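You operate a simulated robot arm through the tools that you are given. There is no shell and no other tool. Be economical: measure what you need, move in short steps, check, and stop when the job is done.

The job below is to be done with a simulated two-armed robot. You get a single attempt, and the scene is never put back.

TASK
Pack the card's ball and the sachet in the black case; latch it.
Fine: both latches shut; the other ball stays where it lies.

It is judged by the outcome, as a careful person would: the job done as asked, and still so three seconds after it is handed in. It fails if anything else is knocked over, pushed out of place, dropped, spilled or broken.

THE ROBOT
Two 7-joint arms with two-finger parallel grippers on one trunk, on a base that drives. Base frame: it is fixed to the floor where the robot stands at the start and does not move with it; the origin is under the middle of the robot, x ahead of it, y to its left, z up. Units: m, degrees, N and s.
The left shoulder is at the start at [0.06, 0.144, 0.926], the right one opposite. With the tool pointing down near the work surface each hand reaches from about 0.32 to 0.74 m from the robot's upright axis, wherever it stands, measured 20 degrees to its own side. Places, roughly: black case lid [0.8, 1.3, 1]; black case orange latch [0.5, 1.2, 0.8]; black case yellow latch [0.5, 1.4, 0.8]; large hollow of the black case [0.7, 1.3, 0.8]; small hollow of the black case [0.7, 1.2, 0.8]. Payload 1.57 kg a hand.
The tool frame of a hand sits at the grasp point between the pads (the TCP): z along the fingers, y along the line on which they close. The tips reach 0.03 m beyond it. The gripper opens to 0.11 m. The fingers are 0.024 m wide and 0.012 m thick; the gripper's body (0.048 by 0.112 m) begins 0.078 m behind the TCP.
Orientation is that of the tool frame in the base frame, as a unit quaternion [w, x, y, z]. With the fingers straight down and closing along the base's y, the tool's x points along the base's -x, its y along +y and its z along -z.

THE INTERFACE
- The arms move only by the tool drive_tool. It takes "left_series", "right_series" or both (then of equal length, played together; a hand with none holds still); each is a list of rows, each a list of 7 numbers: the shift along the tool's x, y, z in units of 100 mm (1.0 is 100 mm), then the turn, a rotation vector about the tool's x, y, z in units of 60 degrees (1.0 is 60 degrees), then the opening, from 0 (shut) to 1 (fully open). In form: [[dx, dy, dz, ax, ay, az, claw], ...]. A call has 1 to 8 rows; each row is the pose to reach, as a shift and turn from the pose commanded when the call began, along the tool's axes at that moment. A call with a number of a shift or a turn outside -1 to 1 is refused whole. Each row takes 0.2 s and may step no farther than 0.05 m and 8.6 degrees from the row before; otherwise, or with a gripper value out of range, the whole call is refused. Where a pose cannot be reached the arm comes as near as it can. A force on the tool above 40 N (or 10 N above the force at the start of the call, whichever is more), or a blocked arm, ends the call early, and 0.2 s more pass. The fingers move at their own pace (about 0.045 m/s each) and stop on an object; they squeeze with about 27 N. The grip force told is the motor's: it shows also when the fingers shut on nothing. Time passes only in rows, and 0.2 s behind the last, so rows that repeat a pose let the fingers close. The reply holds the time, the measured pose of the TCP, the force on the tool along the base axes, the opening and the grip force, in the units named above and with some noise, with the torque about the TCP (base axes, N m) and any sound that the robot's microphone picked up.
- Cameras (640 x 400 px; columns grow to the right, rows downward): "scene" is now at [0.0431, 0.0194, 1.5305]; the picture's right is [0.25, -0.97, 0.00], its down [-0.76, -0.19, -0.63] and it looks along [0.61, 0.16, -0.78] (base axes); focal length 274 px, centre (320, 200). "left" rides on the left gripper at [0.07, -0.016, -0.141] in its tool frame; the picture's right is [0.23, 0.97, 0.00], its down [-0.86, 0.20, -0.48] and it looks along [-0.47, 0.11, 0.88] (tool axes); focal length 222 px, centre (320, 200). "right" rides on the right gripper at [0.07, 0.016, -0.141] in its tool frame; the picture's right is [-0.23, 0.97, 0.00], its down [-0.85, -0.20, -0.48] and it looks along [-0.47, -0.11, 0.88] (tool axes); focal length 222 px, centre (320, 200). There is no depth. A picture from a camera that has moved, and an enlarged one, comes with that camera's place and axes in the base frame and with its lens.
- capture(camera): a new picture of that camera. The clock stands still meanwhile.
- move_column(by): slides the trunk up (or, below 0, down) by that many m; the arms and the scene camera ride with it, the base frame stays. It gives what a move gives, with no picture.
- roll_base(legs): drives the robot by 1 to 6 legs, each [ahead, left, turn to the left] in m, m and degrees, along the robot's own axes; the way and the turn of a leg run together, so that a leg with both is an arc; at most 1.5 m and 180 degrees a leg. The arms and the cameras ride along, it lands a little off, and it stops where it bumps. It gives what a move gives.
- pan_tilt(pan, tilt): turns the head with the scene camera to pan (to the left, within 86 degrees either way) and tilt (down, from -29 to 69), counted from straight ahead of the robot. It gives what a move gives.
- inspect(camera, box): a new picture of the part [left, top, right, bottom] of that camera's present view, enlarged. The clock stands still meanwhile.
- hand_in(): hands the job in; it is judged then, once.

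Work in short steps. Places have to be worked out from the pictures, the camera data and where the tool is seen: move nearer, look again, correct. Check each grasp and each placing, and mend what went wrong. You have 120 turns and 108 pictures in all, those below and enlarged ones among them. Open the grippers and draw the arms clear of the work before you hand the job in, unless the task says otherwise; then end with one line.

The tools are called after "Call:" by a JSON object that holds its "op" and its "data". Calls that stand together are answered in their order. drive_tool: Moves the arms, as the interface text tells. Its arguments: {"type":"object","properties":{"left_series":{"type":"array","items":{"type":"array","items":{"type":"number"}}},"right_series":{"type":"array","items":{"type":"array","items":{"type":"number"}}}},"required":[]} The other tools are called the same way: move_column (by) slides the trunk up or down; roll_base (legs) drives the base; pan_tilt (pan, tilt) turns the head that bears the scene camera; capture (camera) takes a picture; inspect (camera, box) takes an enlarged picture of a part of a camera's view; hand_in () hands the job in.

At the start:

```text
clock: 0.0
left_position: [0.3147, 0.3376, 0.9996]
left_orientation: [0.001, 0.001, 1.0, 0.001]
left_wrist_force: [-0.6, 0.1, -1.0]
left_ft_torque: [-0.02, 0.0, 0.0]
left_grip_width: 0.1103
left_grip_force: 0.0
right_position: [0.3893, 0.0315, 1.0002]
right_orientation: [0.0, 0.0, 1.0, 0.0]
right_wrist_force: [-0.3, -0.2, -0.7]
right_ft_torque: [-0.02, 0.0, 0.0]
right_grip_width: 0.1099
right_grip_force: 0.1
trunk travel left (down, up): [-0.525, 0.065]
robot x, y, heading: [-0.0013, -0.0025, 0.1]
head pan, tilt: [14.4, 51.2]
```

scene: 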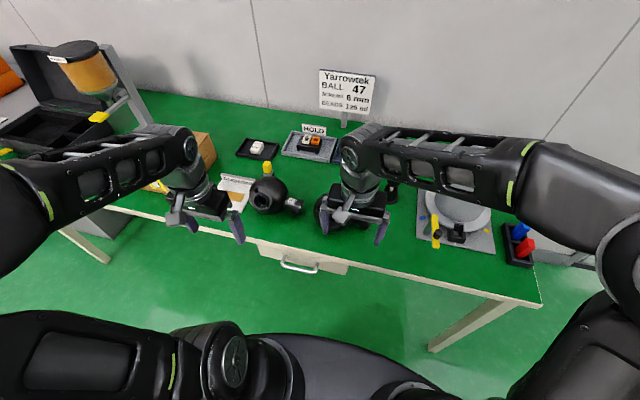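
right: 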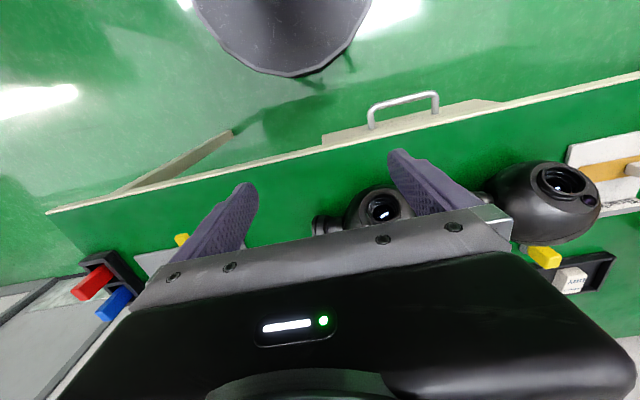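
left: 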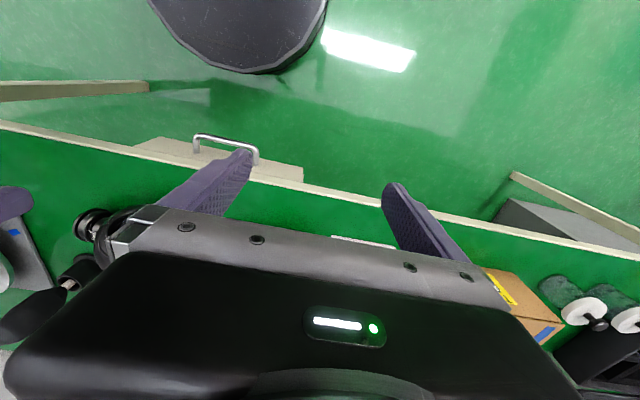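

The card and the table need a closer look; I inspect the card and the table centre.

Call:
{"op": "inspect", "data": {"camera": "scene", "box": [220, 60, 400, 240]}}

Call:
{"op": "inspect", "data": {"camera": "scene", "box": [0, 30, 260, 240]}}

```text
2.22 times, centred on (310, 150) of scene
camera zoom: at [0.0431, 0.0194, 1.5305], right [0.25, -0.97, 0.0], down [-0.76, -0.19, -0.63], along [0.61, 0.16, -0.78], focal length 608 px, centre (342, 311)
```

zoom: 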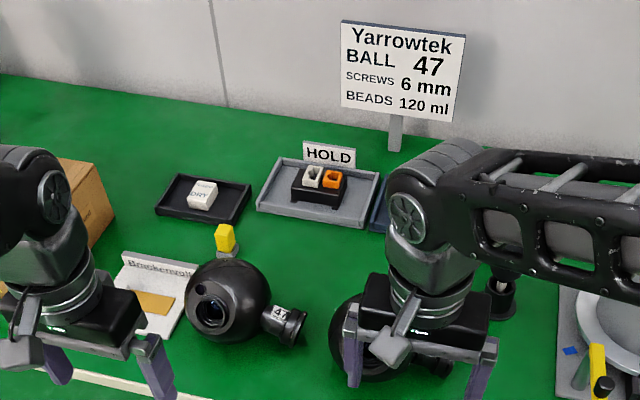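

```text
1.90 times, centred on (130, 135) of scene
camera zoom: at [0.0431, 0.0194, 1.5305], right [0.25, -0.97, 0.0], down [-0.76, -0.19, -0.63], along [0.61, 0.16, -0.78], focal length 521 px, centre (682, 324)
```

zoom: 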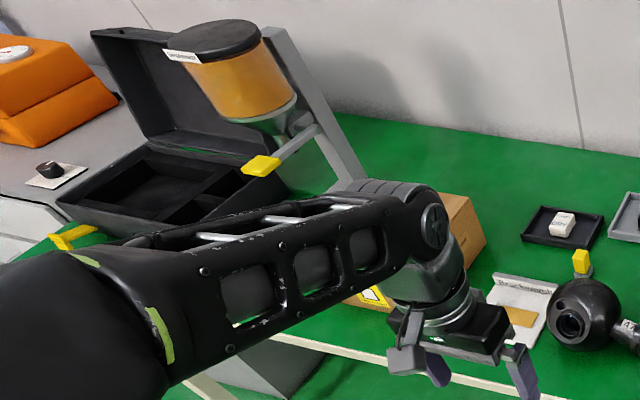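

The ball on the left carries "47", and the "DRY" sachet lies in a black tray. I back off so the arms clear the view, then look again.

Call:
{"op": "roll_base", "data": {"legs": [[-0.3, 0, 0]]}}

Call:
{"op": "pan_tilt", "data": {"pan": 10, "tilt": 35}}

Call:
{"op": "capture", "data": {"camera": "scene"}}

```text
clock: 2.0
left_position: [0.0179, 0.3366, 1.0018]
left_orientation: [0.0, 0.001, 1.0, 0.0]
left_wrist_force: [-0.1, 0.3, -0.1]
left_ft_torque: [-0.02, -0.01, 0.02]
left_grip_width: 0.1104
left_grip_force: 0.1
right_position: [0.0914, 0.0321, 1.0009]
right_orientation: [0.0, 0.001, 1.0, 0.0]
right_wrist_force: [-0.6, 0.1, 0.3]
right_ft_torque: [0.01, 0.0, 0.0]
right_grip_width: 0.11
right_grip_force: 0.0
trunk travel left (down, up): [-0.525, 0.065]
robot x, y, heading: [-0.2934, -0.0035, 0.0]
head pan, tilt: [14.4, 51.2]
```

```text
clock: 2.8
left_position: [0.0174, 0.3374, 1.0007]
left_orientation: [-0.001, 0.001, 1.0, 0.0]
left_wrist_force: [1.0, 0.2, 0.1]
left_ft_torque: [-0.02, 0.01, -0.01]
left_grip_width: 0.1099
left_grip_force: 0.0
right_position: [0.0924, 0.032, 1.0003]
right_orientation: [0.0, 0.001, 1.0, 0.0]
right_wrist_force: [-0.5, 0.9, 0.5]
right_ft_torque: [0.02, -0.01, 0.0]
right_grip_width: 0.1099
right_grip_force: 0.1
trunk travel left (down, up): [-0.525, 0.065]
robot x, y, heading: [-0.2963, -0.0007, -0.1]
head pan, tilt: [10.0, 35.0]
```

```text
102 pictures are left
camera scene: at [-0.2404, 0.0159, 1.5538], right [0.17, -0.98, 0.0], down [-0.57, -0.1, -0.82], along [0.81, 0.14, -0.57], focal length 274 px, centre (320, 200)
```

scene: 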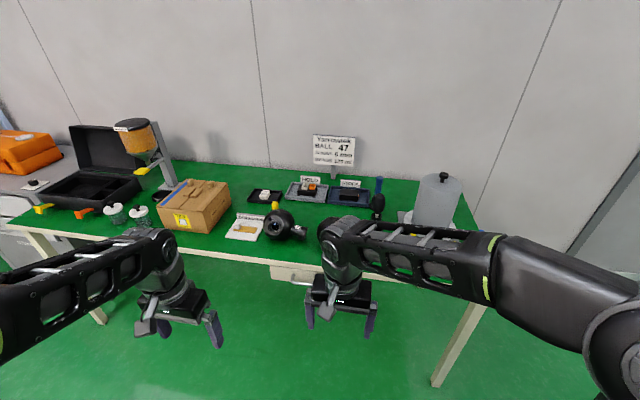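

Call:
{"op": "inspect", "data": {"camera": "scene", "box": [220, 120, 480, 270]}}

Call:
{"op": "inspect", "data": {"camera": "scene", "box": [0, 110, 260, 260]}}

```text
2.46 times, centred on (350, 195) of scene
camera zoom: at [-0.2404, 0.0159, 1.5538], right [0.17, -0.98, 0.0], down [-0.57, -0.1, -0.82], along [0.81, 0.14, -0.57], focal length 673 px, centre (246, 212)
```

zoom: 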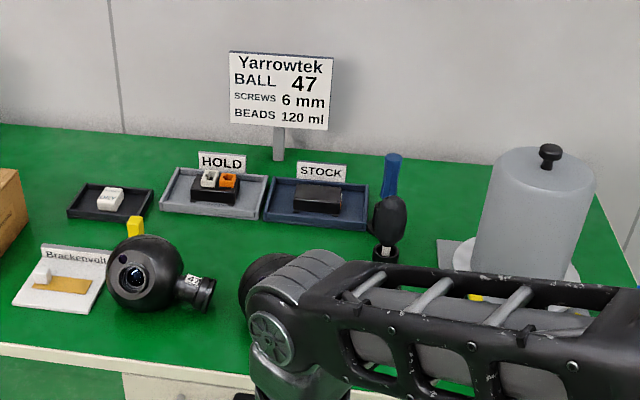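

```text
2.46 times, centred on (130, 185) of scene
camera zoom: at [-0.2404, 0.0159, 1.5538], right [0.17, -0.98, 0.0], down [-0.57, -0.1, -0.82], along [0.81, 0.14, -0.57], focal length 673 px, centre (788, 237)
```

zoom: 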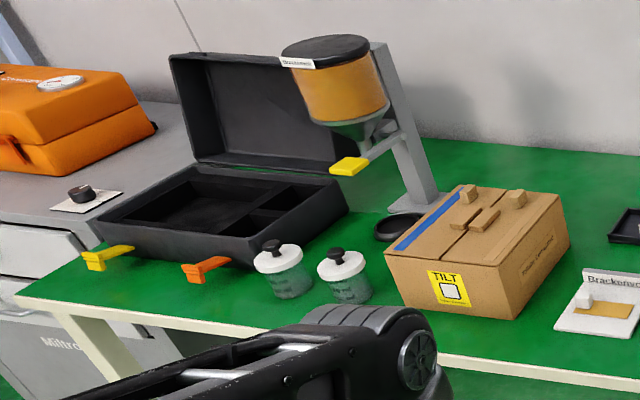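

Zooming renders real detail, so I look tightly at the balls, sachet tray and small cards.

Call:
{"op": "inspect", "data": {"camera": "scene", "box": [220, 180, 320, 250]}}

Call:
{"op": "inspect", "data": {"camera": "scene", "box": [0, 120, 160, 230]}}

Call:
{"op": "capture", "data": {"camera": "right"}}

```text
5.71 times, centred on (270, 215) of scene
camera zoom: at [-0.2404, 0.0159, 1.5538], right [0.17, -0.98, 0.0], down [-0.57, -0.1, -0.82], along [0.81, 0.14, -0.57], focal length 1563 px, centre (606, 114)
```

zoom: 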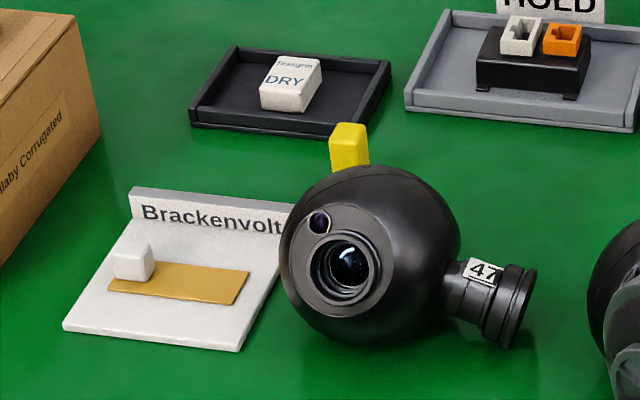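

```text
3.64 times, centred on (80, 175) of scene
camera zoom: at [-0.2404, 0.0159, 1.5538], right [0.17, -0.98, 0.0], down [-0.57, -0.1, -0.82], along [0.81, 0.14, -0.57], focal length 995 px, centre (1193, 291)
```

zoom: 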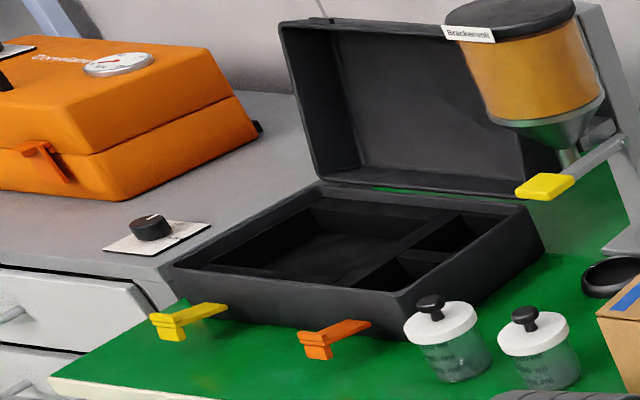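

```text
97 pictures are left
camera right: at [0.0232, 0.0477, 1.143], right [0.23, 0.97, 0.0], down [0.85, -0.2, 0.48], along [0.47, -0.11, -0.88], focal length 222 px, centre (320, 200)
```

right: 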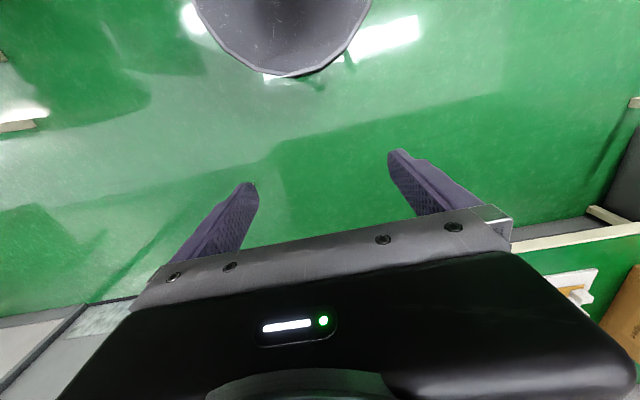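

The ball looks about 0.12 m wide, more than the gripper opens, so the neck or the yellow tab may be the handle. I move the arms up and outward, then drive nearer for a close look.

Call:
{"op": "drive_tool", "data": {"left_series": [[0, 0.4, -0.3, 0, 0, 0, 1], [0, 0.8, -0.6, 0, 0, 0, 1], [0, 1, -1, 0, 0, 0, 1]], "right_series": [[0, -0.4, -0.3, 0, 0, 0, 1], [0, -0.8, -0.6, 0, 0, 0, 1], [0, -1, -1, 0, 0, 0, 1]]}}

Call:
{"op": "drive_tool", "data": {"left_series": [[0, 0.4, -0.3, 0, 0, 0, 1], [0, 0.8, -0.6, 0, 0, 0, 1], [0, 1, -1, 0, 0, 0, 1]], "right_series": [[0, -0.4, -0.3, 0, 0, 0, 1], [0, -0.8, -0.6, 0, 0, 0, 1], [0, -1, -1, 0, 0, 0, 1]]}}

Call:
{"op": "roll_base", "data": {"legs": [[0.4, 0.15, 0]]}}

Call:
{"op": "pan_tilt", "data": {"pan": 10, "tilt": 55}}

Call:
{"op": "capture", "data": {"camera": "scene"}}

```text
clock: 3.6
left_position: [0.0172, 0.4365, 1.1019]
left_orientation: [0.0, 0.001, 1.0, 0.0]
left_wrist_force: [0.1, -0.1, 0.4]
left_ft_torque: [0.02, -0.03, 0.0]
left_grip_width: 0.1098
left_grip_force: 0.0
right_position: [0.0917, -0.0687, 1.101]
right_orientation: [0.0, -0.001, 1.0, 0.0]
right_wrist_force: [-0.1, -0.4, 0.3]
right_ft_torque: [-0.01, 0.01, 0.0]
right_grip_width: 0.11
right_grip_force: 0.0
trunk travel left (down, up): [-0.525, 0.065]
robot x, y, heading: [-0.2965, -0.0023, -0.1]
head pan, tilt: [10.0, 35.0]
```

```text
clock: 4.4
left_position: [0.0276, 0.5055, 1.1218]
left_orientation: [0.001, 0.002, 1.0, 0.006]
left_wrist_force: [1.1, -1.6, 1.1]
left_ft_torque: [0.08, 0.08, 0.04]
left_grip_width: 0.1097
left_grip_force: 0.1
left hand out of reach, approached as far as the arm can: row 1, 2, 3
right_position: [0.1185, -0.1571, 1.1111]
right_orientation: [0.001, 0.0, 1.0, 0.002]
right_wrist_force: [-0.1, -1.3, 0.3]
right_ft_torque: [0.0, 0.02, 0.01]
right_grip_width: 0.1102
right_grip_force: 0.0
right hand out of reach, approached as far as the arm can: row 1, 2, 3
trunk travel left (down, up): [-0.525, 0.065]
robot x, y, heading: [-0.2974, -0.001, -0.2]
head pan, tilt: [10.0, 35.0]
```

```text
clock: 7.0
left_position: [0.4267, 0.6587, 1.1215]
left_orientation: [0.001, -0.002, 1.0, 0.005]
left_wrist_force: [1.0, 0.6, -0.3]
left_ft_torque: [-0.03, -0.01, -0.01]
left_grip_width: 0.1102
left_grip_force: 0.1
right_position: [0.5217, -0.0058, 1.111]
right_orientation: [0.001, 0.0, 1.0, 0.0]
right_wrist_force: [0.8, 0.4, -1.0]
right_ft_torque: [-0.02, 0.07, -0.02]
right_grip_width: 0.1102
right_grip_force: 0.1
trunk travel left (down, up): [-0.525, 0.065]
robot x, y, heading: [0.1095, 0.1495, -0.0]
head pan, tilt: [10.0, 35.0]
```

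```text
clock: 7.9
left_position: [0.426, 0.6584, 1.1216]
left_orientation: [0.002, -0.003, 1.0, 0.006]
left_wrist_force: [0.3, -0.4, -0.3]
left_ft_torque: [0.0, 0.04, 0.0]
left_grip_width: 0.1101
left_grip_force: 0.1
right_position: [0.5203, -0.0061, 1.1103]
right_orientation: [0.001, 0.0, 1.0, 0.0]
right_wrist_force: [0.2, -0.2, 1.3]
right_ft_torque: [0.02, 0.03, 0.01]
right_grip_width: 0.1102
right_grip_force: 0.1
trunk travel left (down, up): [-0.525, 0.065]
robot x, y, heading: [0.1056, 0.1535, -0.1]
head pan, tilt: [10.0, 55.0]
```

```text
96 pictures are left
camera scene: at [0.1464, 0.1631, 1.5257], right [0.17, -0.98, 0.0], down [-0.81, -0.14, -0.57], along [0.57, 0.1, -0.82], focal length 274 px, centre (320, 200)
```

scene: 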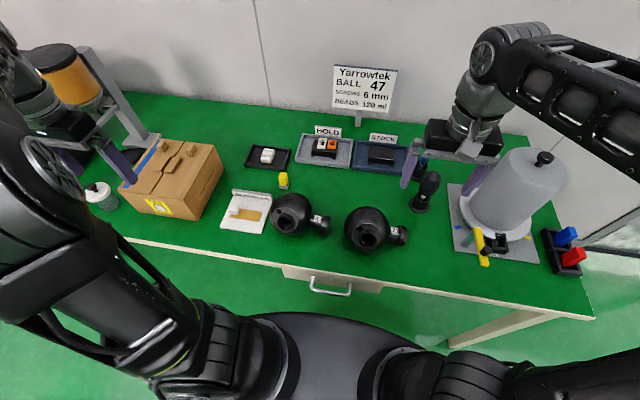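

Good clear view; zoom on the two balls.

Call:
{"op": "inspect", "data": {"camera": "scene", "box": [260, 165, 340, 245]}}

Call:
{"op": "inspect", "data": {"camera": "scene", "box": [330, 190, 430, 260]}}

Call:
{"op": "inspect", "data": {"camera": "scene", "box": [240, 120, 420, 190]}}

```text
5.00 times, centred on (300, 205) of scene
camera zoom: at [0.1464, 0.1631, 1.5257], right [0.17, -0.98, 0.0], down [-0.81, -0.14, -0.57], along [0.57, 0.1, -0.82], focal length 1368 px, centre (420, 175)
```

zoom: 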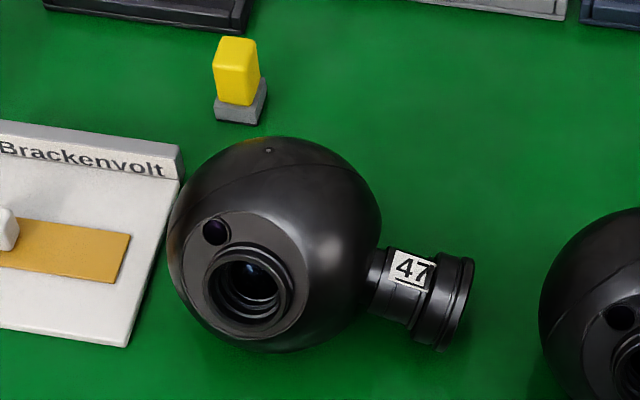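

```text
5.71 times, centred on (380, 225) of scene
camera zoom: at [0.1464, 0.1631, 1.5257], right [0.17, -0.98, 0.0], down [-0.81, -0.14, -0.57], along [0.57, 0.1, -0.82], focal length 1563 px, centre (-23, 57)
```

zoom: 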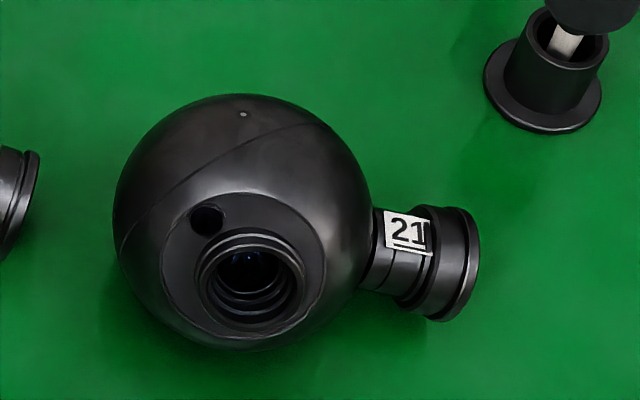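

```text
3.56 times, centred on (330, 155) of scene
camera zoom: at [0.1464, 0.1631, 1.5257], right [0.17, -0.98, 0.0], down [-0.81, -0.14, -0.57], along [0.57, 0.1, -0.82], focal length 973 px, centre (284, 360)
```

zoom: 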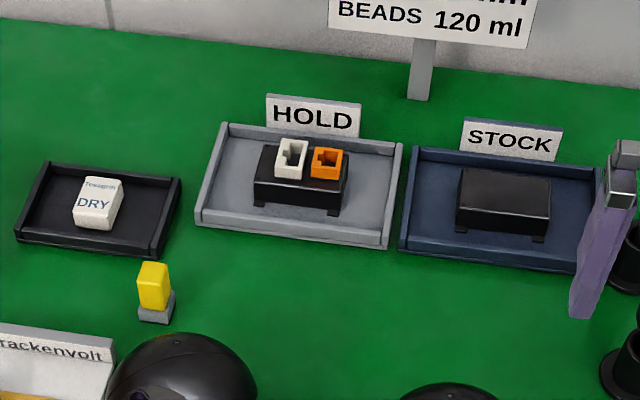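

Ball 47 is at about (0.545, 0.317, 0.861), D≈0.12, with its neck pointing to −y and tilted 20° down (collar resting on table). I'll grip the neck with the left hand, closing along x; first yaw the hand by +90° and move it nearer.

Call:
{"op": "drive_tool", "data": {"left_series": [[-0.12, -0.12, 0, 0, 0, 0.125, 1], [-0.24, -0.25, 0, 0, 0, 0.25, 1], [-0.36, -0.37, 0, 0, 0, 0.375, 1], [-0.48, -0.5, 0, 0, 0, 0.5, 1], [-0.6, -0.62, 0, 0, 0, 0.625, 1], [-0.72, -0.75, 0, 0, 0, 0.75, 1], [-0.84, -0.87, 0, 0, 0, 0.875, 1], [-1, -1, 0, 0, 0, 1, 1]]}}

```text
clock: 9.7
left_position: [0.5287, 0.5581, 1.1211]
left_orientation: [0.001, 0.5, 0.866, 0.01]
left_wrist_force: [-0.3, -0.7, 0.4]
left_ft_torque: [0.03, 0.02, 0.02]
left_grip_width: 0.1102
left_grip_force: 0.0
right_position: [0.5217, -0.0062, 1.111]
right_orientation: [0.001, 0.0, 1.0, 0.0]
right_wrist_force: [0.4, -0.6, 0.3]
right_ft_torque: [0.01, 0.0, -0.03]
right_grip_width: 0.11
right_grip_force: 0.0
trunk travel left (down, up): [-0.525, 0.065]
robot x, y, heading: [0.1105, 0.1485, 0.1]
head pan, tilt: [10.0, 55.0]
```

Yaw works; finish the yaw and tilt 20°, and approach above the neck.

Call:
{"op": "drive_tool", "data": {"left_series": [[-0.25, -0.13, 0, 0, 0, 0.125, 1], [-0.5, -0.26, 0, 0, 0, 0.25, 1], [-0.75, -0.39, 0, 0, 0, 0.375, 1], [-1, -0.52, 0, 0, 0, 0.5, 1]]}}

Call:
{"op": "drive_tool", "data": {"left_series": [[-0.25, 0, 0.1, 0, 0.083, 0, 1], [-0.5, 0, 0.2, 0, 0.167, 0, 1], [-0.75, 0, 0.3, 0, 0.25, 0, 1], [-1, 0, 0.4, 0, 0.333, 0, 1]]}}

Call:
{"op": "capture", "data": {"camera": "left"}}

Call:
{"op": "capture", "data": {"camera": "scene"}}

```text
clock: 10.7
left_position: [0.5318, 0.4452, 1.1203]
left_orientation: [-0.003, 0.707, 0.708, 0.004]
left_wrist_force: [-0.6, 0.3, -0.3]
left_ft_torque: [0.03, 0.02, -0.02]
left_grip_width: 0.11
left_grip_force: 0.2
right_position: [0.5207, -0.0059, 1.1119]
right_orientation: [0.001, 0.0, 1.0, -0.001]
right_wrist_force: [0.0, -0.2, 0.3]
right_ft_torque: [0.01, -0.01, -0.02]
right_grip_width: 0.11
right_grip_force: 0.0
trunk travel left (down, up): [-0.525, 0.065]
robot x, y, heading: [0.1046, 0.1502, -0.2]
head pan, tilt: [10.0, 55.0]
```

```text
clock: 11.7
left_position: [0.5319, 0.3454, 1.0777]
left_orientation: [-0.127, 0.694, 0.697, 0.128]
left_wrist_force: [0.8, 0.7, 1.3]
left_ft_torque: [0.0, -0.02, 0.02]
left_grip_width: 0.11
left_grip_force: 0.1
right_position: [0.52, -0.0068, 1.1106]
right_orientation: [0.001, 0.0, 1.0, 0.0]
right_wrist_force: [0.4, -0.1, -0.1]
right_ft_torque: [0.0, -0.03, 0.0]
right_grip_width: 0.1098
right_grip_force: 0.1
trunk travel left (down, up): [-0.525, 0.065]
robot x, y, heading: [0.1027, 0.1536, -0.2]
head pan, tilt: [10.0, 55.0]
```

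```text
92 pictures are left
camera left: at [0.5156, 0.3611, 1.235], right [0.97, 0.22, 0.08], down [0.2, -0.97, 0.14], along [0.11, -0.12, -0.99], focal length 222 px, centre (320, 200)
```

left: 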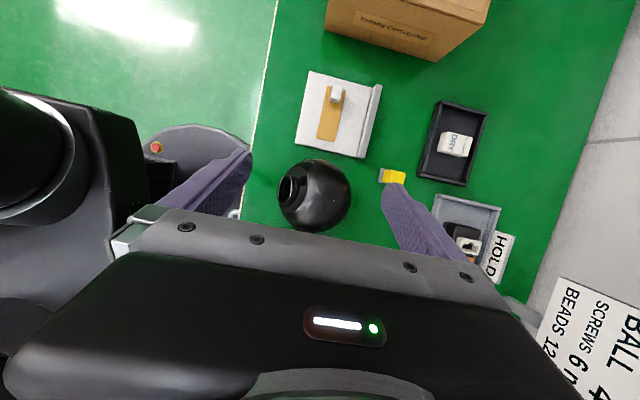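

```text
91 pictures are left
camera scene: at [0.1464, 0.1616, 1.5256], right [0.17, -0.98, 0.0], down [-0.81, -0.14, -0.57], along [0.56, 0.1, -0.82], focal length 274 px, centre (320, 200)
```

scene: 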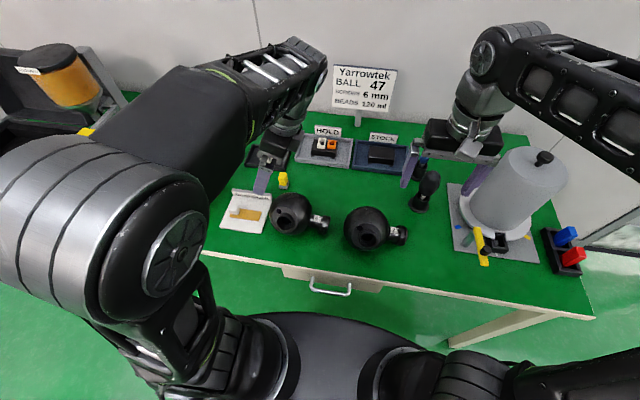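

Wrist view confirms the ball centre at (0.546, 0.32). I move to a point 0.15 m back along the finger axis from the neck target (0.545, 0.249, 0.836).

Call:
{"op": "drive_tool", "data": {"left_series": [[-0.33, 0.04, 0, 0, 0, 0, 1], [-0.66, 0.08, 0, 0, 0, 0, 1], [-1, 0.13, 0, 0, 0, 0, 1]]}}

Call:
{"op": "drive_tool", "data": {"left_series": [[-0.36, 0, 0.2, 0, 0, 0, 1], [-0.72, 0, 0.44, 0, 0, 0, 1], [-0.72, 0, 0.44, 0, 0, 0, 1]]}}

Call:
{"op": "capture", "data": {"camera": "left"}}

Call:
{"op": "inspect", "data": {"camera": "scene", "box": [240, 150, 400, 250]}}

```text
clock: 12.5
left_position: [0.5447, 0.2494, 1.0434]
left_orientation: [-0.126, 0.694, 0.698, 0.128]
left_wrist_force: [0.2, -0.3, -0.1]
left_ft_torque: [0.04, -0.02, 0.02]
left_grip_width: 0.1099
left_grip_force: 0.2
right_position: [0.5207, -0.0066, 1.112]
right_orientation: [0.001, 0.001, 1.0, 0.001]
right_wrist_force: [0.5, -0.6, 0.1]
right_ft_torque: [0.0, 0.0, 0.01]
right_grip_width: 0.11
right_grip_force: 0.1
trunk travel left (down, up): [-0.525, 0.065]
robot x, y, heading: [0.1034, 0.1484, 0.1]
head pan, tilt: [10.0, 55.0]
```

```text
clock: 13.3
left_position: [0.5442, 0.1987, 0.9771]
left_orientation: [-0.125, 0.694, 0.697, 0.127]
left_wrist_force: [-0.6, 0.7, 0.5]
left_ft_torque: [-0.03, -0.01, 0.03]
left_grip_width: 0.1099
left_grip_force: 0.0
right_position: [0.5205, -0.0069, 1.1114]
right_orientation: [0.0, 0.0, 1.0, 0.0]
right_wrist_force: [-0.8, -0.4, 0.3]
right_ft_torque: [0.0, -0.01, -0.02]
right_grip_width: 0.1102
right_grip_force: 0.0
trunk travel left (down, up): [-0.525, 0.065]
robot x, y, heading: [0.1022, 0.149, -0.1]
head pan, tilt: [10.0, 55.0]
```

```text
90 pictures are left
camera left: at [0.5276, 0.2152, 1.1333], right [0.97, 0.22, 0.08], down [0.2, -0.97, 0.15], along [0.11, -0.13, -0.99], focal length 222 px, centre (320, 200)
```

left: 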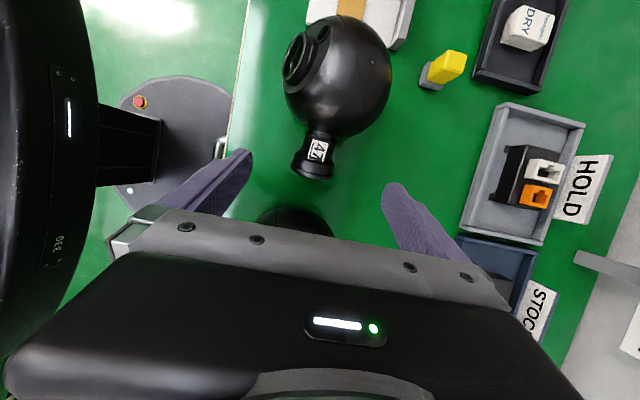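

```text
4.00 times, centred on (320, 200) of scene
camera zoom: at [0.1462, 0.163, 1.5256], right [0.17, -0.98, 0.0], down [-0.81, -0.14, -0.57], along [0.56, 0.1, -0.82], focal length 1094 px, centre (320, 200)
```

zoom: 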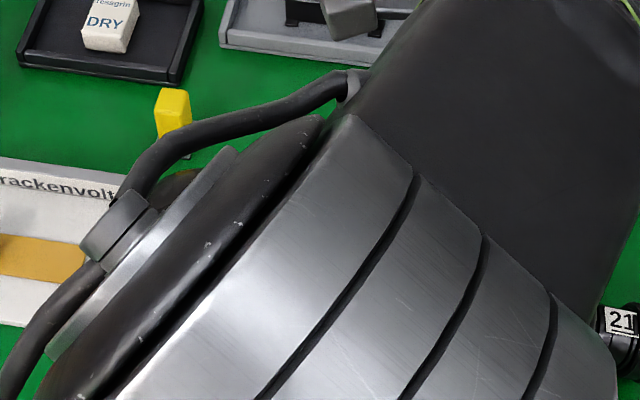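

The neck centres at x≈0.545, y≈0.246 in this view, matching the target. I descend 0.1 along the fingers and look again.

Call:
{"op": "drive_tool", "data": {"left_series": [[0, 0, 0.35, 0, 0, 0, 1], [0, 0, 0.7, 0, 0, 0, 1], [-0.02, 0.0, 1, 0, 0, 0, 1]]}}

Call:
{"op": "capture", "data": {"camera": "left"}}

```text
clock: 14.1
left_position: [0.5468, 0.2337, 0.882]
left_orientation: [-0.125, 0.694, 0.697, 0.128]
left_wrist_force: [0.2, 0.2, 0.4]
left_ft_torque: [0.01, 0.01, 0.01]
left_grip_width: 0.1099
left_grip_force: 0.0
right_position: [0.5212, -0.0062, 1.1119]
right_orientation: [0.001, 0.001, 1.0, 0.0]
right_wrist_force: [0.3, -0.2, -0.1]
right_ft_torque: [0.03, 0.0, 0.04]
right_grip_width: 0.1102
right_grip_force: 0.0
trunk travel left (down, up): [-0.525, 0.065]
robot x, y, heading: [0.1062, 0.1544, 0.1]
head pan, tilt: [10.0, 55.0]
```

```text
88 pictures are left
camera left: at [0.5289, 0.2493, 1.0386], right [0.97, 0.22, 0.08], down [0.2, -0.97, 0.15], along [0.11, -0.13, -0.99], focal length 222 px, centre (320, 200)
```

left: 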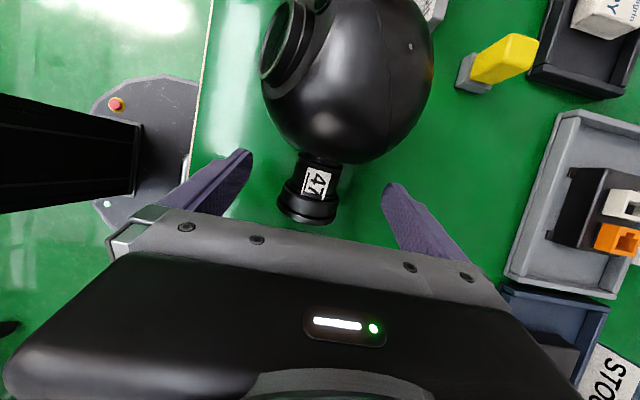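

Neck axis lies at y≈0.25, in line with the finger path. Descend the last 46 mm and close.

Call:
{"op": "drive_tool", "data": {"left_series": [[0, -0.01, 0.23, 0, 0, 0, 1], [0, -0.01, 0.46, 0, 0, 0, 1]]}}

Call:
{"op": "capture", "data": {"camera": "left"}}

```text
clock: 14.7
left_position: [0.5458, 0.2497, 0.8395]
left_orientation: [-0.126, 0.694, 0.697, 0.126]
left_wrist_force: [0.1, -0.3, -0.6]
left_ft_torque: [-0.03, 0.0, -0.02]
left_grip_width: 0.11
left_grip_force: 0.1
right_position: [0.5209, -0.006, 1.1117]
right_orientation: [0.0, 0.0, 1.0, 0.0]
right_wrist_force: [0.9, 1.4, 0.3]
right_ft_torque: [-0.01, 0.01, 0.0]
right_grip_width: 0.1101
right_grip_force: 0.1
trunk travel left (down, up): [-0.525, 0.065]
robot x, y, heading: [0.1068, 0.1493, -0.3]
head pan, tilt: [10.0, 55.0]
```

```text
87 pictures are left
camera left: at [0.5288, 0.266, 0.9956], right [0.97, 0.22, 0.08], down [0.2, -0.97, 0.15], along [0.11, -0.13, -0.99], focal length 222 px, centre (320, 200)
```

left: 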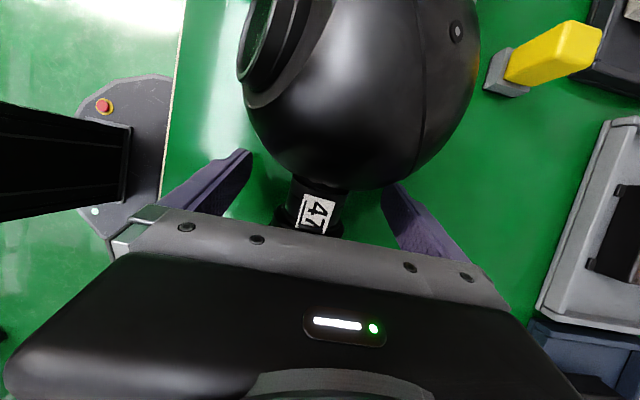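

Fingers straddle the neck; close the gripper slowly.

Call:
{"op": "drive_tool", "data": {"left_series": [[0, 0, 0, 0, 0, 0, 0.4], [0, 0, 0, 0, 0, 0, 0.2], [0, 0, 0, 0, 0, 0, 0], [0, 0, 0, 0, 0, 0, 0], [0, 0, 0, 0, 0, 0, 0], [0, 0, 0, 0, 0, 0, 0]]}}

Call:
{"op": "capture", "data": {"camera": "left"}}

```text
clock: 16.1
left_position: [0.5457, 0.2494, 0.839]
left_orientation: [-0.126, 0.693, 0.698, 0.126]
left_wrist_force: [-2.5, -0.3, -0.1]
left_ft_torque: [0.0, 0.04, 0.04]
left_grip_width: 0.0477
left_grip_force: 27.1
right_position: [0.5191, -0.0055, 1.1108]
right_orientation: [0.0, 0.0, 1.0, 0.001]
right_wrist_force: [-0.2, 0.2, 0.3]
right_ft_torque: [-0.05, 0.02, 0.01]
right_grip_width: 0.1101
right_grip_force: 0.1
trunk travel left (down, up): [-0.525, 0.065]
robot x, y, heading: [0.1032, 0.1507, 0.1]
head pan, tilt: [10.0, 55.0]
```

```text
86 pictures are left
camera left: at [0.5284, 0.2658, 0.9958], right [0.97, 0.22, 0.08], down [0.2, -0.97, 0.15], along [0.11, -0.13, -0.99], focal length 222 px, centre (320, 200)
```

left: 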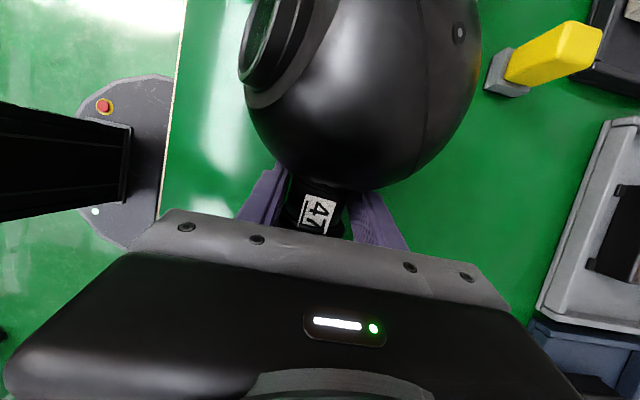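

Opening 0.048 with a visible gap beside the neck: I'm on the collar's edge. I reopen, shift 4 mm toward the ball, and close again.

Call:
{"op": "drive_tool", "data": {"left_series": [[0, 0, 0, 0, 0, 0, 0.7], [0, 0, 0, 0, 0, 0, 0.7], [0.04, 0, 0, 0, 0, 0, 0.7], [0.045, 0, 0, 0, 0, 0, 0.4], [0.045, 0, 0, 0, 0, 0, 0], [0.045, 0, 0, 0, 0, 0, 0], [0.045, 0, 0, 0, 0, 0, 0], [0.045, 0, 0, 0, 0, 0, 0]]}}

Call:
{"op": "capture", "data": {"camera": "left"}}

```text
clock: 17.9
left_position: [0.5454, 0.2533, 0.8418]
left_orientation: [-0.125, 0.695, 0.697, 0.128]
left_wrist_force: [1.3, -2.5, -0.3]
left_ft_torque: [-0.13, 0.0, -0.06]
left_grip_width: 0.0475
left_grip_force: 26.9
right_position: [0.5205, -0.0059, 1.112]
right_orientation: [0.0, 0.0, 1.0, 0.0]
right_wrist_force: [-0.5, -0.4, 0.5]
right_ft_torque: [-0.01, 0.01, -0.05]
right_grip_width: 0.1099
right_grip_force: 0.0
trunk travel left (down, up): [-0.525, 0.065]
robot x, y, heading: [0.1065, 0.1514, 0.2]
head pan, tilt: [10.0, 55.0]
```

```text
85 pictures are left
camera left: at [0.5286, 0.2701, 0.9978], right [0.97, 0.22, 0.08], down [0.2, -0.97, 0.15], along [0.11, -0.13, -0.99], focal length 222 px, centre (320, 200)
```

left: 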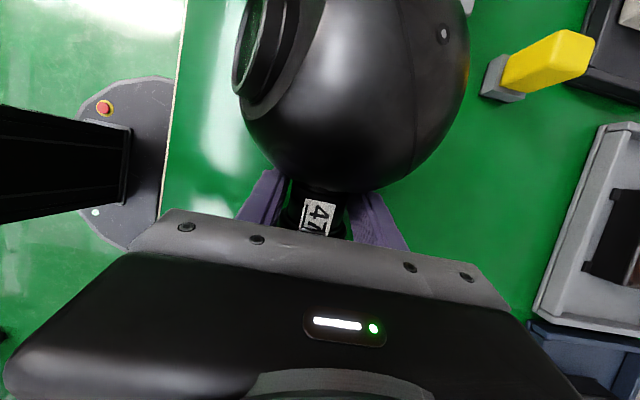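

Zoom in to see what the pads are touching.

Call:
{"op": "inspect", "data": {"camera": "left", "box": [230, 150, 410, 250]}}

```text
3.56 times, centred on (320, 200) of left
camera zoom: at [0.5286, 0.2701, 0.9978], right [0.97, 0.22, 0.08], down [0.2, -0.97, 0.15], along [0.11, -0.13, -0.99], focal length 790 px, centre (320, 200)
```

zoom: 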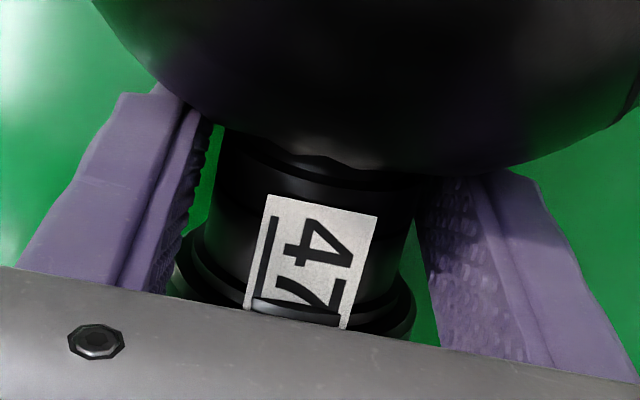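

Whatever it bears on, the grip is firm at 27 N. Test lift by 20 mm straight up and look.

Call:
{"op": "drive_tool", "data": {"left_series": [[0.035, 0, -0.095, 0, 0, 0, 0], [0.07, 0, -0.19, 0, 0, 0, 0], [0.07, 0, -0.19, 0, 0, 0, 0], [0.07, 0, -0.19, 0, 0, 0, 0]]}}

Call:
{"op": "capture", "data": {"camera": "left"}}

```text
clock: 18.9
left_position: [0.5454, 0.2549, 0.8615]
left_orientation: [-0.126, 0.694, 0.698, 0.127]
left_wrist_force: [0.7, -0.2, -4.4]
left_ft_torque: [-0.11, -0.02, -0.02]
left_grip_width: 0.0472
left_grip_force: 26.8
right_position: [0.5207, -0.0056, 1.1114]
right_orientation: [0.001, -0.001, 1.0, 0.001]
right_wrist_force: [-0.2, -0.2, 0.9]
right_ft_torque: [0.0, 0.03, -0.03]
right_grip_width: 0.1102
right_grip_force: 0.1
trunk travel left (down, up): [-0.525, 0.065]
robot x, y, heading: [0.1034, 0.1509, -0.2]
head pan, tilt: [10.0, 55.0]
```

```text
83 pictures are left
camera left: at [0.5287, 0.2706, 1.018], right [0.97, 0.22, 0.08], down [0.2, -0.97, 0.15], along [0.11, -0.13, -0.99], focal length 222 px, centre (320, 200)
```

left: 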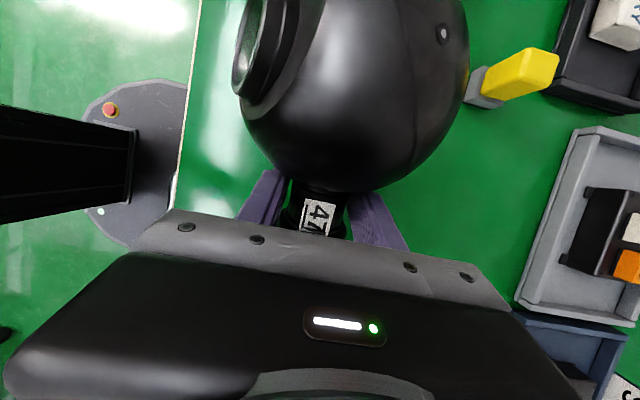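

The ball moves with the hand without drooping. Lift another 0.1 m and check the load.

Call:
{"op": "drive_tool", "data": {"left_series": [[0.08, 0, -0.23, 0, 0, 0, 0], [0.16, 0, -0.46, 0, 0, 0, 0], [0.24, 0, -0.7, 0, 0, 0, 0], [0.34, 0, -0.94, 0, 0, 0, 0], [0.34, 0, -0.94, 0, 0, 0, 0]]}}

Call:
{"op": "capture", "data": {"camera": "left"}}

```text
clock: 20.1
left_position: [0.5443, 0.2534, 0.9612]
left_orientation: [-0.125, 0.694, 0.697, 0.127]
left_wrist_force: [-0.1, 0.8, -4.5]
left_ft_torque: [-0.14, -0.02, 0.01]
left_grip_width: 0.0475
left_grip_force: 26.6
right_position: [0.5206, -0.0065, 1.1109]
right_orientation: [0.001, 0.0, 1.0, 0.001]
right_wrist_force: [-0.3, 0.7, -0.7]
right_ft_torque: [-0.01, 0.04, 0.02]
right_grip_width: 0.1101
right_grip_force: 0.1
trunk travel left (down, up): [-0.525, 0.065]
robot x, y, heading: [0.1064, 0.1482, 0.1]
head pan, tilt: [10.0, 55.0]
```

```text
82 pictures are left
camera left: at [0.5285, 0.2694, 1.118], right [0.97, 0.22, 0.08], down [0.2, -0.97, 0.15], along [0.11, -0.13, -0.99], focal length 222 px, centre (320, 200)
```

left: 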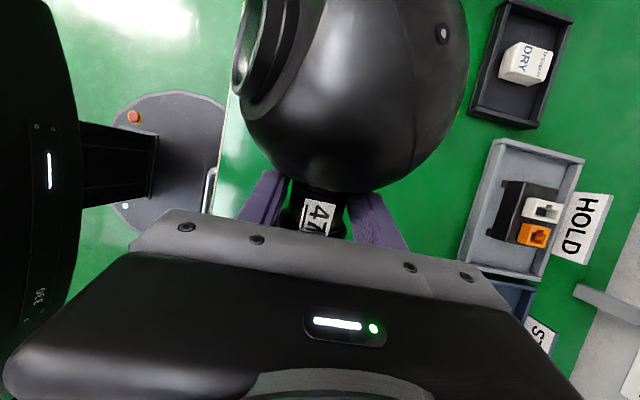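

Holding 4.5 N steadily with no droop. I back off and drive left to face the case, then look.

Call:
{"op": "roll_base", "data": {"legs": [[-0.35, 0, 0], [0, 0.98, 0]]}}

Call:
{"op": "pan_tilt", "data": {"pan": 0, "tilt": 40}}

Call:
{"op": "capture", "data": {"camera": "scene"}}

```text
clock: 27.0
left_position: [0.1903, 1.2328, 0.9608]
left_orientation: [-0.127, 0.693, 0.698, 0.127]
left_wrist_force: [0.1, 1.0, -4.2]
left_ft_torque: [-0.12, -0.01, 0.01]
left_grip_width: 0.0472
left_grip_force: 27.0
right_position: [0.1676, 0.9727, 1.1114]
right_orientation: [0.001, -0.002, 1.0, 0.0]
right_wrist_force: [-0.5, 0.6, 0.3]
right_ft_torque: [0.01, 0.0, 0.0]
right_grip_width: 0.1099
right_grip_force: 0.1
trunk travel left (down, up): [-0.525, 0.065]
robot x, y, heading: [-0.2484, 1.132, 0.1]
head pan, tilt: [10.0, 55.0]
```

```text
clock: 27.8
left_position: [0.1903, 1.2328, 0.9611]
left_orientation: [-0.126, 0.692, 0.699, 0.126]
left_wrist_force: [-0.2, 0.0, -4.2]
left_ft_torque: [-0.16, 0.04, 0.0]
left_grip_width: 0.0474
left_grip_force: 27.3
right_position: [0.1676, 0.9721, 1.1101]
right_orientation: [0.001, -0.003, 1.0, 0.0]
right_wrist_force: [-0.8, -0.2, -0.6]
right_ft_torque: [0.04, 0.02, -0.02]
right_grip_width: 0.1099
right_grip_force: 0.1
trunk travel left (down, up): [-0.525, 0.065]
robot x, y, heading: [-0.2497, 1.127, 0.3]
head pan, tilt: [0.0, 40.0]
```

```text
81 pictures are left
camera scene: at [-0.193, 1.1272, 1.5462], right [0.01, -1.0, 0.0], down [-0.64, 0.0, -0.77], along [0.77, 0.0, -0.64], focal length 274 px, centre (320, 200)
```

scene: 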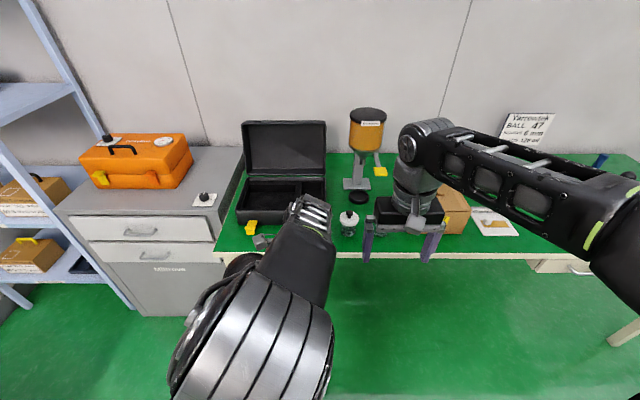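

Zoom on the case for its hollows.

Call:
{"op": "inspect", "data": {"camera": "scene", "box": [220, 110, 400, 250]}}

```text
2.86 times, centred on (310, 180) of scene
camera zoom: at [-0.193, 1.1272, 1.5462], right [0.01, -1.0, 0.0], down [-0.64, 0.0, -0.77], along [0.77, 0.0, -0.64], focal length 782 px, centre (349, 257)
```

zoom: 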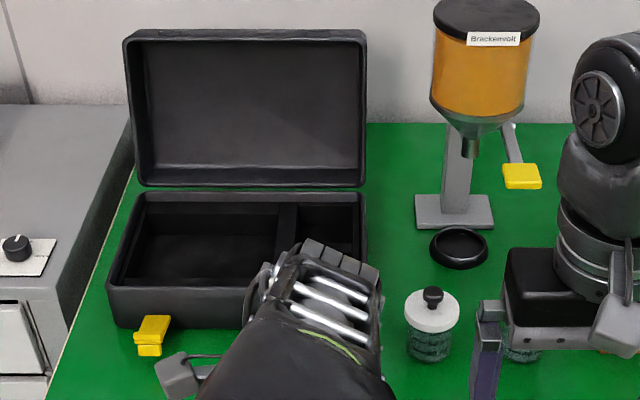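

The case spans x 0.56–0.78, y 1.11–1.44, rim ≈0.857; the large hollow is x 0.585–0.76, y 1.23–1.42. I drive forward 0.3 m and aim the ball centre at (0.67, 1.35).

Call:
{"op": "roll_base", "data": {"legs": [[0.3, 0, 0]]}}

Call:
{"op": "drive_tool", "data": {"left_series": [[0.15, 0.3, 0.05, 0, 0, 0, 0], [0.3, 0.6, 0.1, 0, 0, 0, 0], [0.47, 0.9, 0.17, 0, 0, 0, 0]]}}

Call:
{"op": "pan_tilt", "data": {"pan": 20, "tilt": 55}}

Call:
{"op": "capture", "data": {"camera": "scene"}}

Call:
{"op": "capture", "data": {"camera": "left"}}

```text
clock: 29.9
left_position: [0.4938, 1.2327, 0.9617]
left_orientation: [-0.128, 0.693, 0.698, 0.127]
left_wrist_force: [0.5, 0.5, -3.1]
left_ft_torque: [-0.15, 0.04, -0.02]
left_grip_width: 0.0474
left_grip_force: 26.5
right_position: [0.4709, 0.972, 1.1108]
right_orientation: [0.001, -0.001, 1.0, 0.0]
right_wrist_force: [0.2, 0.7, 0.6]
right_ft_torque: [-0.02, -0.02, 0.01]
right_grip_width: 0.1099
right_grip_force: 0.1
trunk travel left (down, up): [-0.525, 0.065]
robot x, y, heading: [0.0543, 1.1274, 0.0]
head pan, tilt: [0.0, 40.0]
```

```text
clock: 30.7
left_position: [0.5851, 1.2843, 0.96]
left_orientation: [-0.126, 0.693, 0.698, 0.127]
left_wrist_force: [0.3, 0.0, -4.0]
left_ft_torque: [-0.14, 0.02, -0.01]
left_grip_width: 0.0473
left_grip_force: 27.1
right_position: [0.4719, 0.9736, 1.111]
right_orientation: [0.001, -0.001, 1.0, 0.0]
right_wrist_force: [0.2, 0.6, 0.3]
right_ft_torque: [-0.04, 0.05, -0.01]
right_grip_width: 0.1101
right_grip_force: 0.1
trunk travel left (down, up): [-0.525, 0.065]
robot x, y, heading: [0.0522, 1.1294, 0.4]
head pan, tilt: [0.0, 40.0]
```

```text
clock: 31.5
left_position: [0.5828, 1.2844, 0.9614]
left_orientation: [-0.126, 0.694, 0.698, 0.127]
left_wrist_force: [0.0, -0.6, -5.7]
left_ft_torque: [-0.1, 0.03, 0.04]
left_grip_width: 0.0472
left_grip_force: 26.5
right_position: [0.47, 0.9735, 1.1121]
right_orientation: [0.001, -0.002, 1.0, 0.0]
right_wrist_force: [0.0, -0.9, 0.0]
right_ft_torque: [-0.01, -0.02, 0.0]
right_grip_width: 0.1099
right_grip_force: 0.0
trunk travel left (down, up): [-0.525, 0.065]
robot x, y, heading: [0.0576, 1.1281, 0.2]
head pan, tilt: [20.0, 55.0]
```

```text
79 pictures are left
camera scene: at [0.0923, 1.1529, 1.5256], right [0.34, -0.94, 0.0], down [-0.77, -0.28, -0.57], along [0.54, 0.2, -0.82], focal length 274 px, centre (320, 200)
```

scene: 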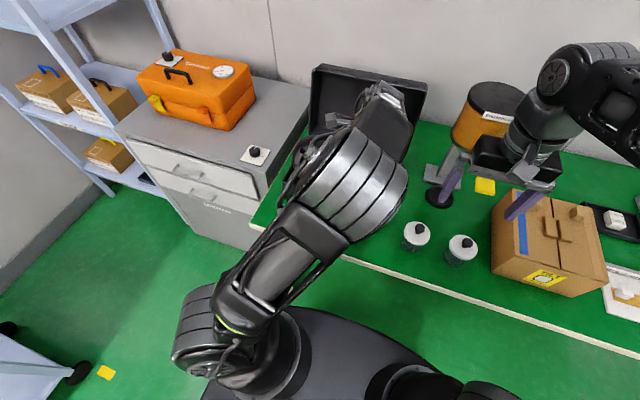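

```text
78 pictures are left
camera left: at [0.567, 1.299, 1.118], right [0.97, 0.22, 0.08], down [0.21, -0.97, 0.15], along [0.11, -0.13, -0.99], focal length 222 px, centre (320, 200)
```

left: 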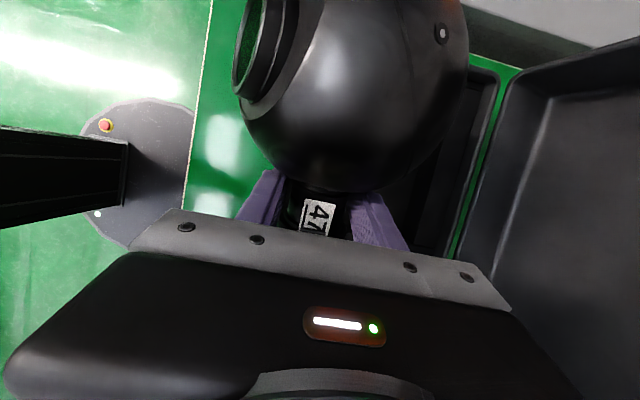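

Continue 87 mm forward to x = 0.67, then look at the alignment from the wrist camera.

Call:
{"op": "drive_tool", "data": {"left_series": [[0, 0.3, 0, 0, 0, 0, 0], [0, 0.6, 0, 0, 0, 0, 0], [0, 0.87, 0, 0, 0, 0, 0], [0, 0.87, 0, 0, 0, 0, 0]]}}

Call:
{"op": "capture", "data": {"camera": "left"}}

Call:
{"op": "inspect", "data": {"camera": "scene", "box": [260, 50, 460, 220]}}

```text
clock: 32.5
left_position: [0.6679, 1.2834, 0.9611]
left_orientation: [-0.126, 0.694, 0.697, 0.128]
left_wrist_force: [-0.5, 0.3, -4.1]
left_ft_torque: [-0.13, -0.04, -0.01]
left_grip_width: 0.0476
left_grip_force: 26.8
right_position: [0.4696, 0.9732, 1.1115]
right_orientation: [0.001, -0.002, 1.0, 0.0]
right_wrist_force: [0.1, 0.7, 1.1]
right_ft_torque: [-0.03, -0.02, -0.01]
right_grip_width: 0.1102
right_grip_force: 0.1
trunk travel left (down, up): [-0.525, 0.065]
robot x, y, heading: [0.0524, 1.1321, 0.1]
head pan, tilt: [20.0, 55.0]
```

```text
77 pictures are left
camera left: at [0.652, 1.2995, 1.1185], right [0.97, 0.22, 0.09], down [0.2, -0.97, 0.15], along [0.11, -0.13, -0.99], focal length 222 px, centre (320, 200)
```

left: 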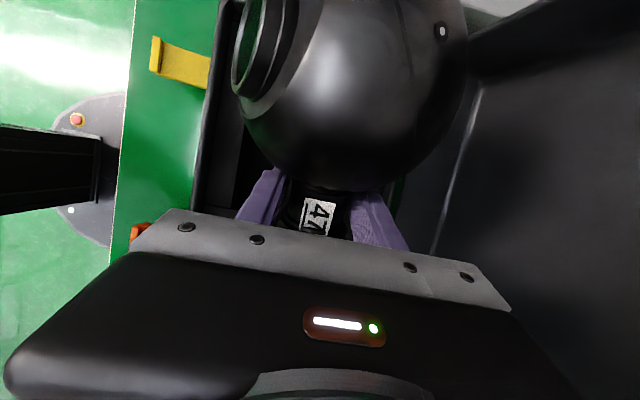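

```text
2.35 times, centred on (360, 135) of scene
camera zoom: at [0.0914, 1.1537, 1.5257], right [0.35, -0.94, 0.0], down [-0.77, -0.28, -0.57], along [0.54, 0.2, -0.82], focal length 644 px, centre (226, 353)
```

zoom: 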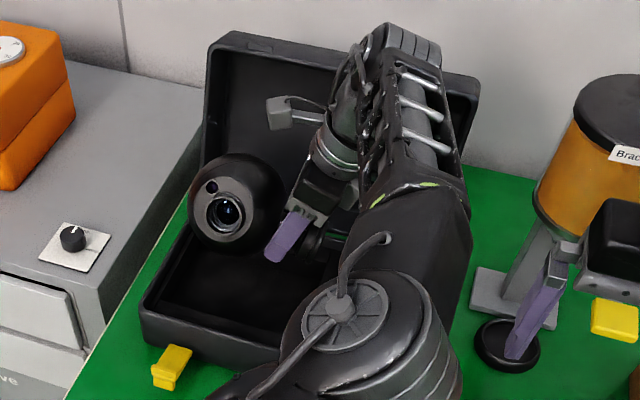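

To gain margin in the hollow I turn the ball 45° about the vertical (neck toward +x,−y), which needs only 0.158 m each way, and shift so its centre will be at (0.654, 1.346).

Call:
{"op": "drive_tool", "data": {"left_series": [[0.02, 0.05, 0.01, 0.0425, 0, -0.1175, 0], [0.05, 0.11, 0.02, 0.085, 0, -0.235, 0], [0.07, 0.16, 0.03, 0.1275, 0, -0.3525, 0], [0.1, 0.22, 0.04, 0.17, 0, -0.47, 0], [0.12, 0.27, 0.05, 0.2125, 0, -0.5875, 0], [0.147, 0.33, 0.053, 0.255, 0, -0.705, 0], [0.147, 0.33, 0.053, 0.255, 0, -0.705, 0]]}}

Call:
{"op": "capture", "data": {"camera": "left"}}

Call:
{"op": "inspect", "data": {"camera": "scene", "box": [260, 50, 460, 220]}}

```text
clock: 34.1
left_position: [0.5854, 1.2913, 0.9408]
left_orientation: [-0.159, 0.373, 0.911, 0.074]
left_wrist_force: [-0.1, -0.4, -5.0]
left_ft_torque: [-0.12, -0.1, 0.02]
left_grip_width: 0.0474
left_grip_force: 27.0
left hand out of reach, approached as far as the arm can: row 1, 2, 3, 4, 5, 6, 7
right_position: [0.4701, 0.9737, 1.1106]
right_orientation: [0.001, -0.001, 1.0, -0.001]
right_wrist_force: [-0.5, -0.6, 0.3]
right_ft_torque: [0.0, -0.02, 0.0]
right_grip_width: 0.1102
right_grip_force: 0.0
trunk travel left (down, up): [-0.525, 0.065]
robot x, y, heading: [0.0521, 1.1254, 0.2]
head pan, tilt: [20.0, 55.0]
```

```text
75 pictures are left
camera left: at [0.5603, 1.2907, 1.0962], right [0.53, 0.84, 0.09], down [0.83, -0.54, 0.16], along [0.18, -0.01, -0.98], focal length 222 px, centre (320, 200)
```

left: 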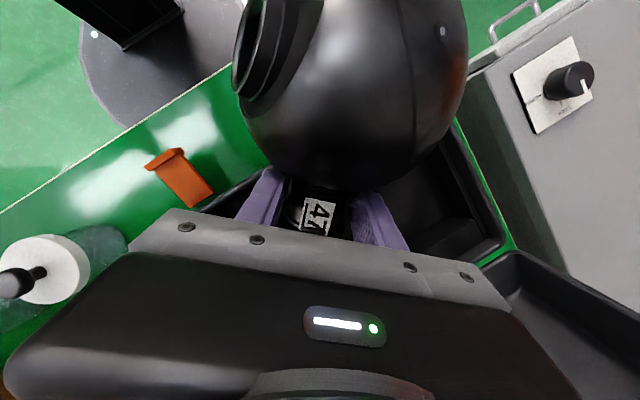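

```text
2.35 times, centred on (360, 135) of scene
camera zoom: at [0.0923, 1.1528, 1.5256], right [0.35, -0.94, 0.0], down [-0.77, -0.28, -0.57], along [0.54, 0.2, -0.82], focal length 644 px, centre (226, 353)
```

zoom: 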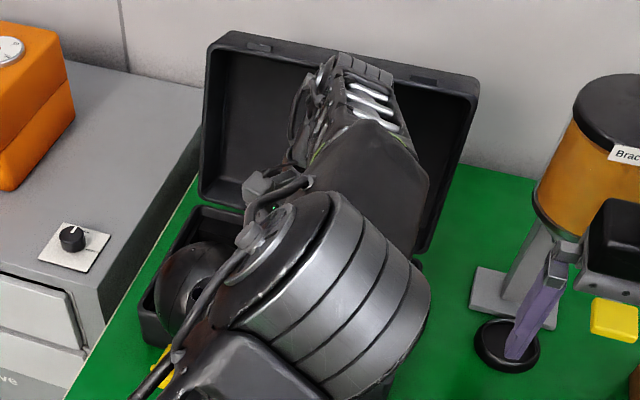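

Orientation reached but the arm is too short this way and the forearm would come near the lid. I turn the other way instead (neck toward the robot), first back through the +90° yaw.

Call:
{"op": "drive_tool", "data": {"left_series": [[0.0, 0, -0.03, -0.0425, 0, 0.1175, 0], [0.02, 0, -0.06, -0.085, 0, 0.235, 0], [0.03, 0, -0.1, -0.1275, 0, 0.3525, 0], [0.05, 0, -0.13, -0.17, 0, 0.47, 0], [0.06, 0, -0.16, -0.2125, 0, 0.5875, 0], [0.07, 0, -0.19, -0.255, 0, 0.705, 0]]}}

```text
clock: 35.5
left_position: [0.5827, 1.2897, 0.9606]
left_orientation: [-0.126, 0.694, 0.698, 0.127]
left_wrist_force: [0.7, 1.1, -4.8]
left_ft_torque: [-0.12, -0.02, 0.01]
left_grip_width: 0.0477
left_grip_force: 26.9
right_position: [0.4696, 0.9731, 1.1111]
right_orientation: [0.0, -0.002, 1.0, 0.0]
right_wrist_force: [0.8, 0.8, 0.7]
right_ft_torque: [0.02, 0.01, 0.0]
right_grip_width: 0.11
right_grip_force: 0.1
trunk travel left (down, up): [-0.525, 0.065]
robot x, y, heading: [0.0528, 1.125, 0.3]
head pan, tilt: [20.0, 55.0]
```

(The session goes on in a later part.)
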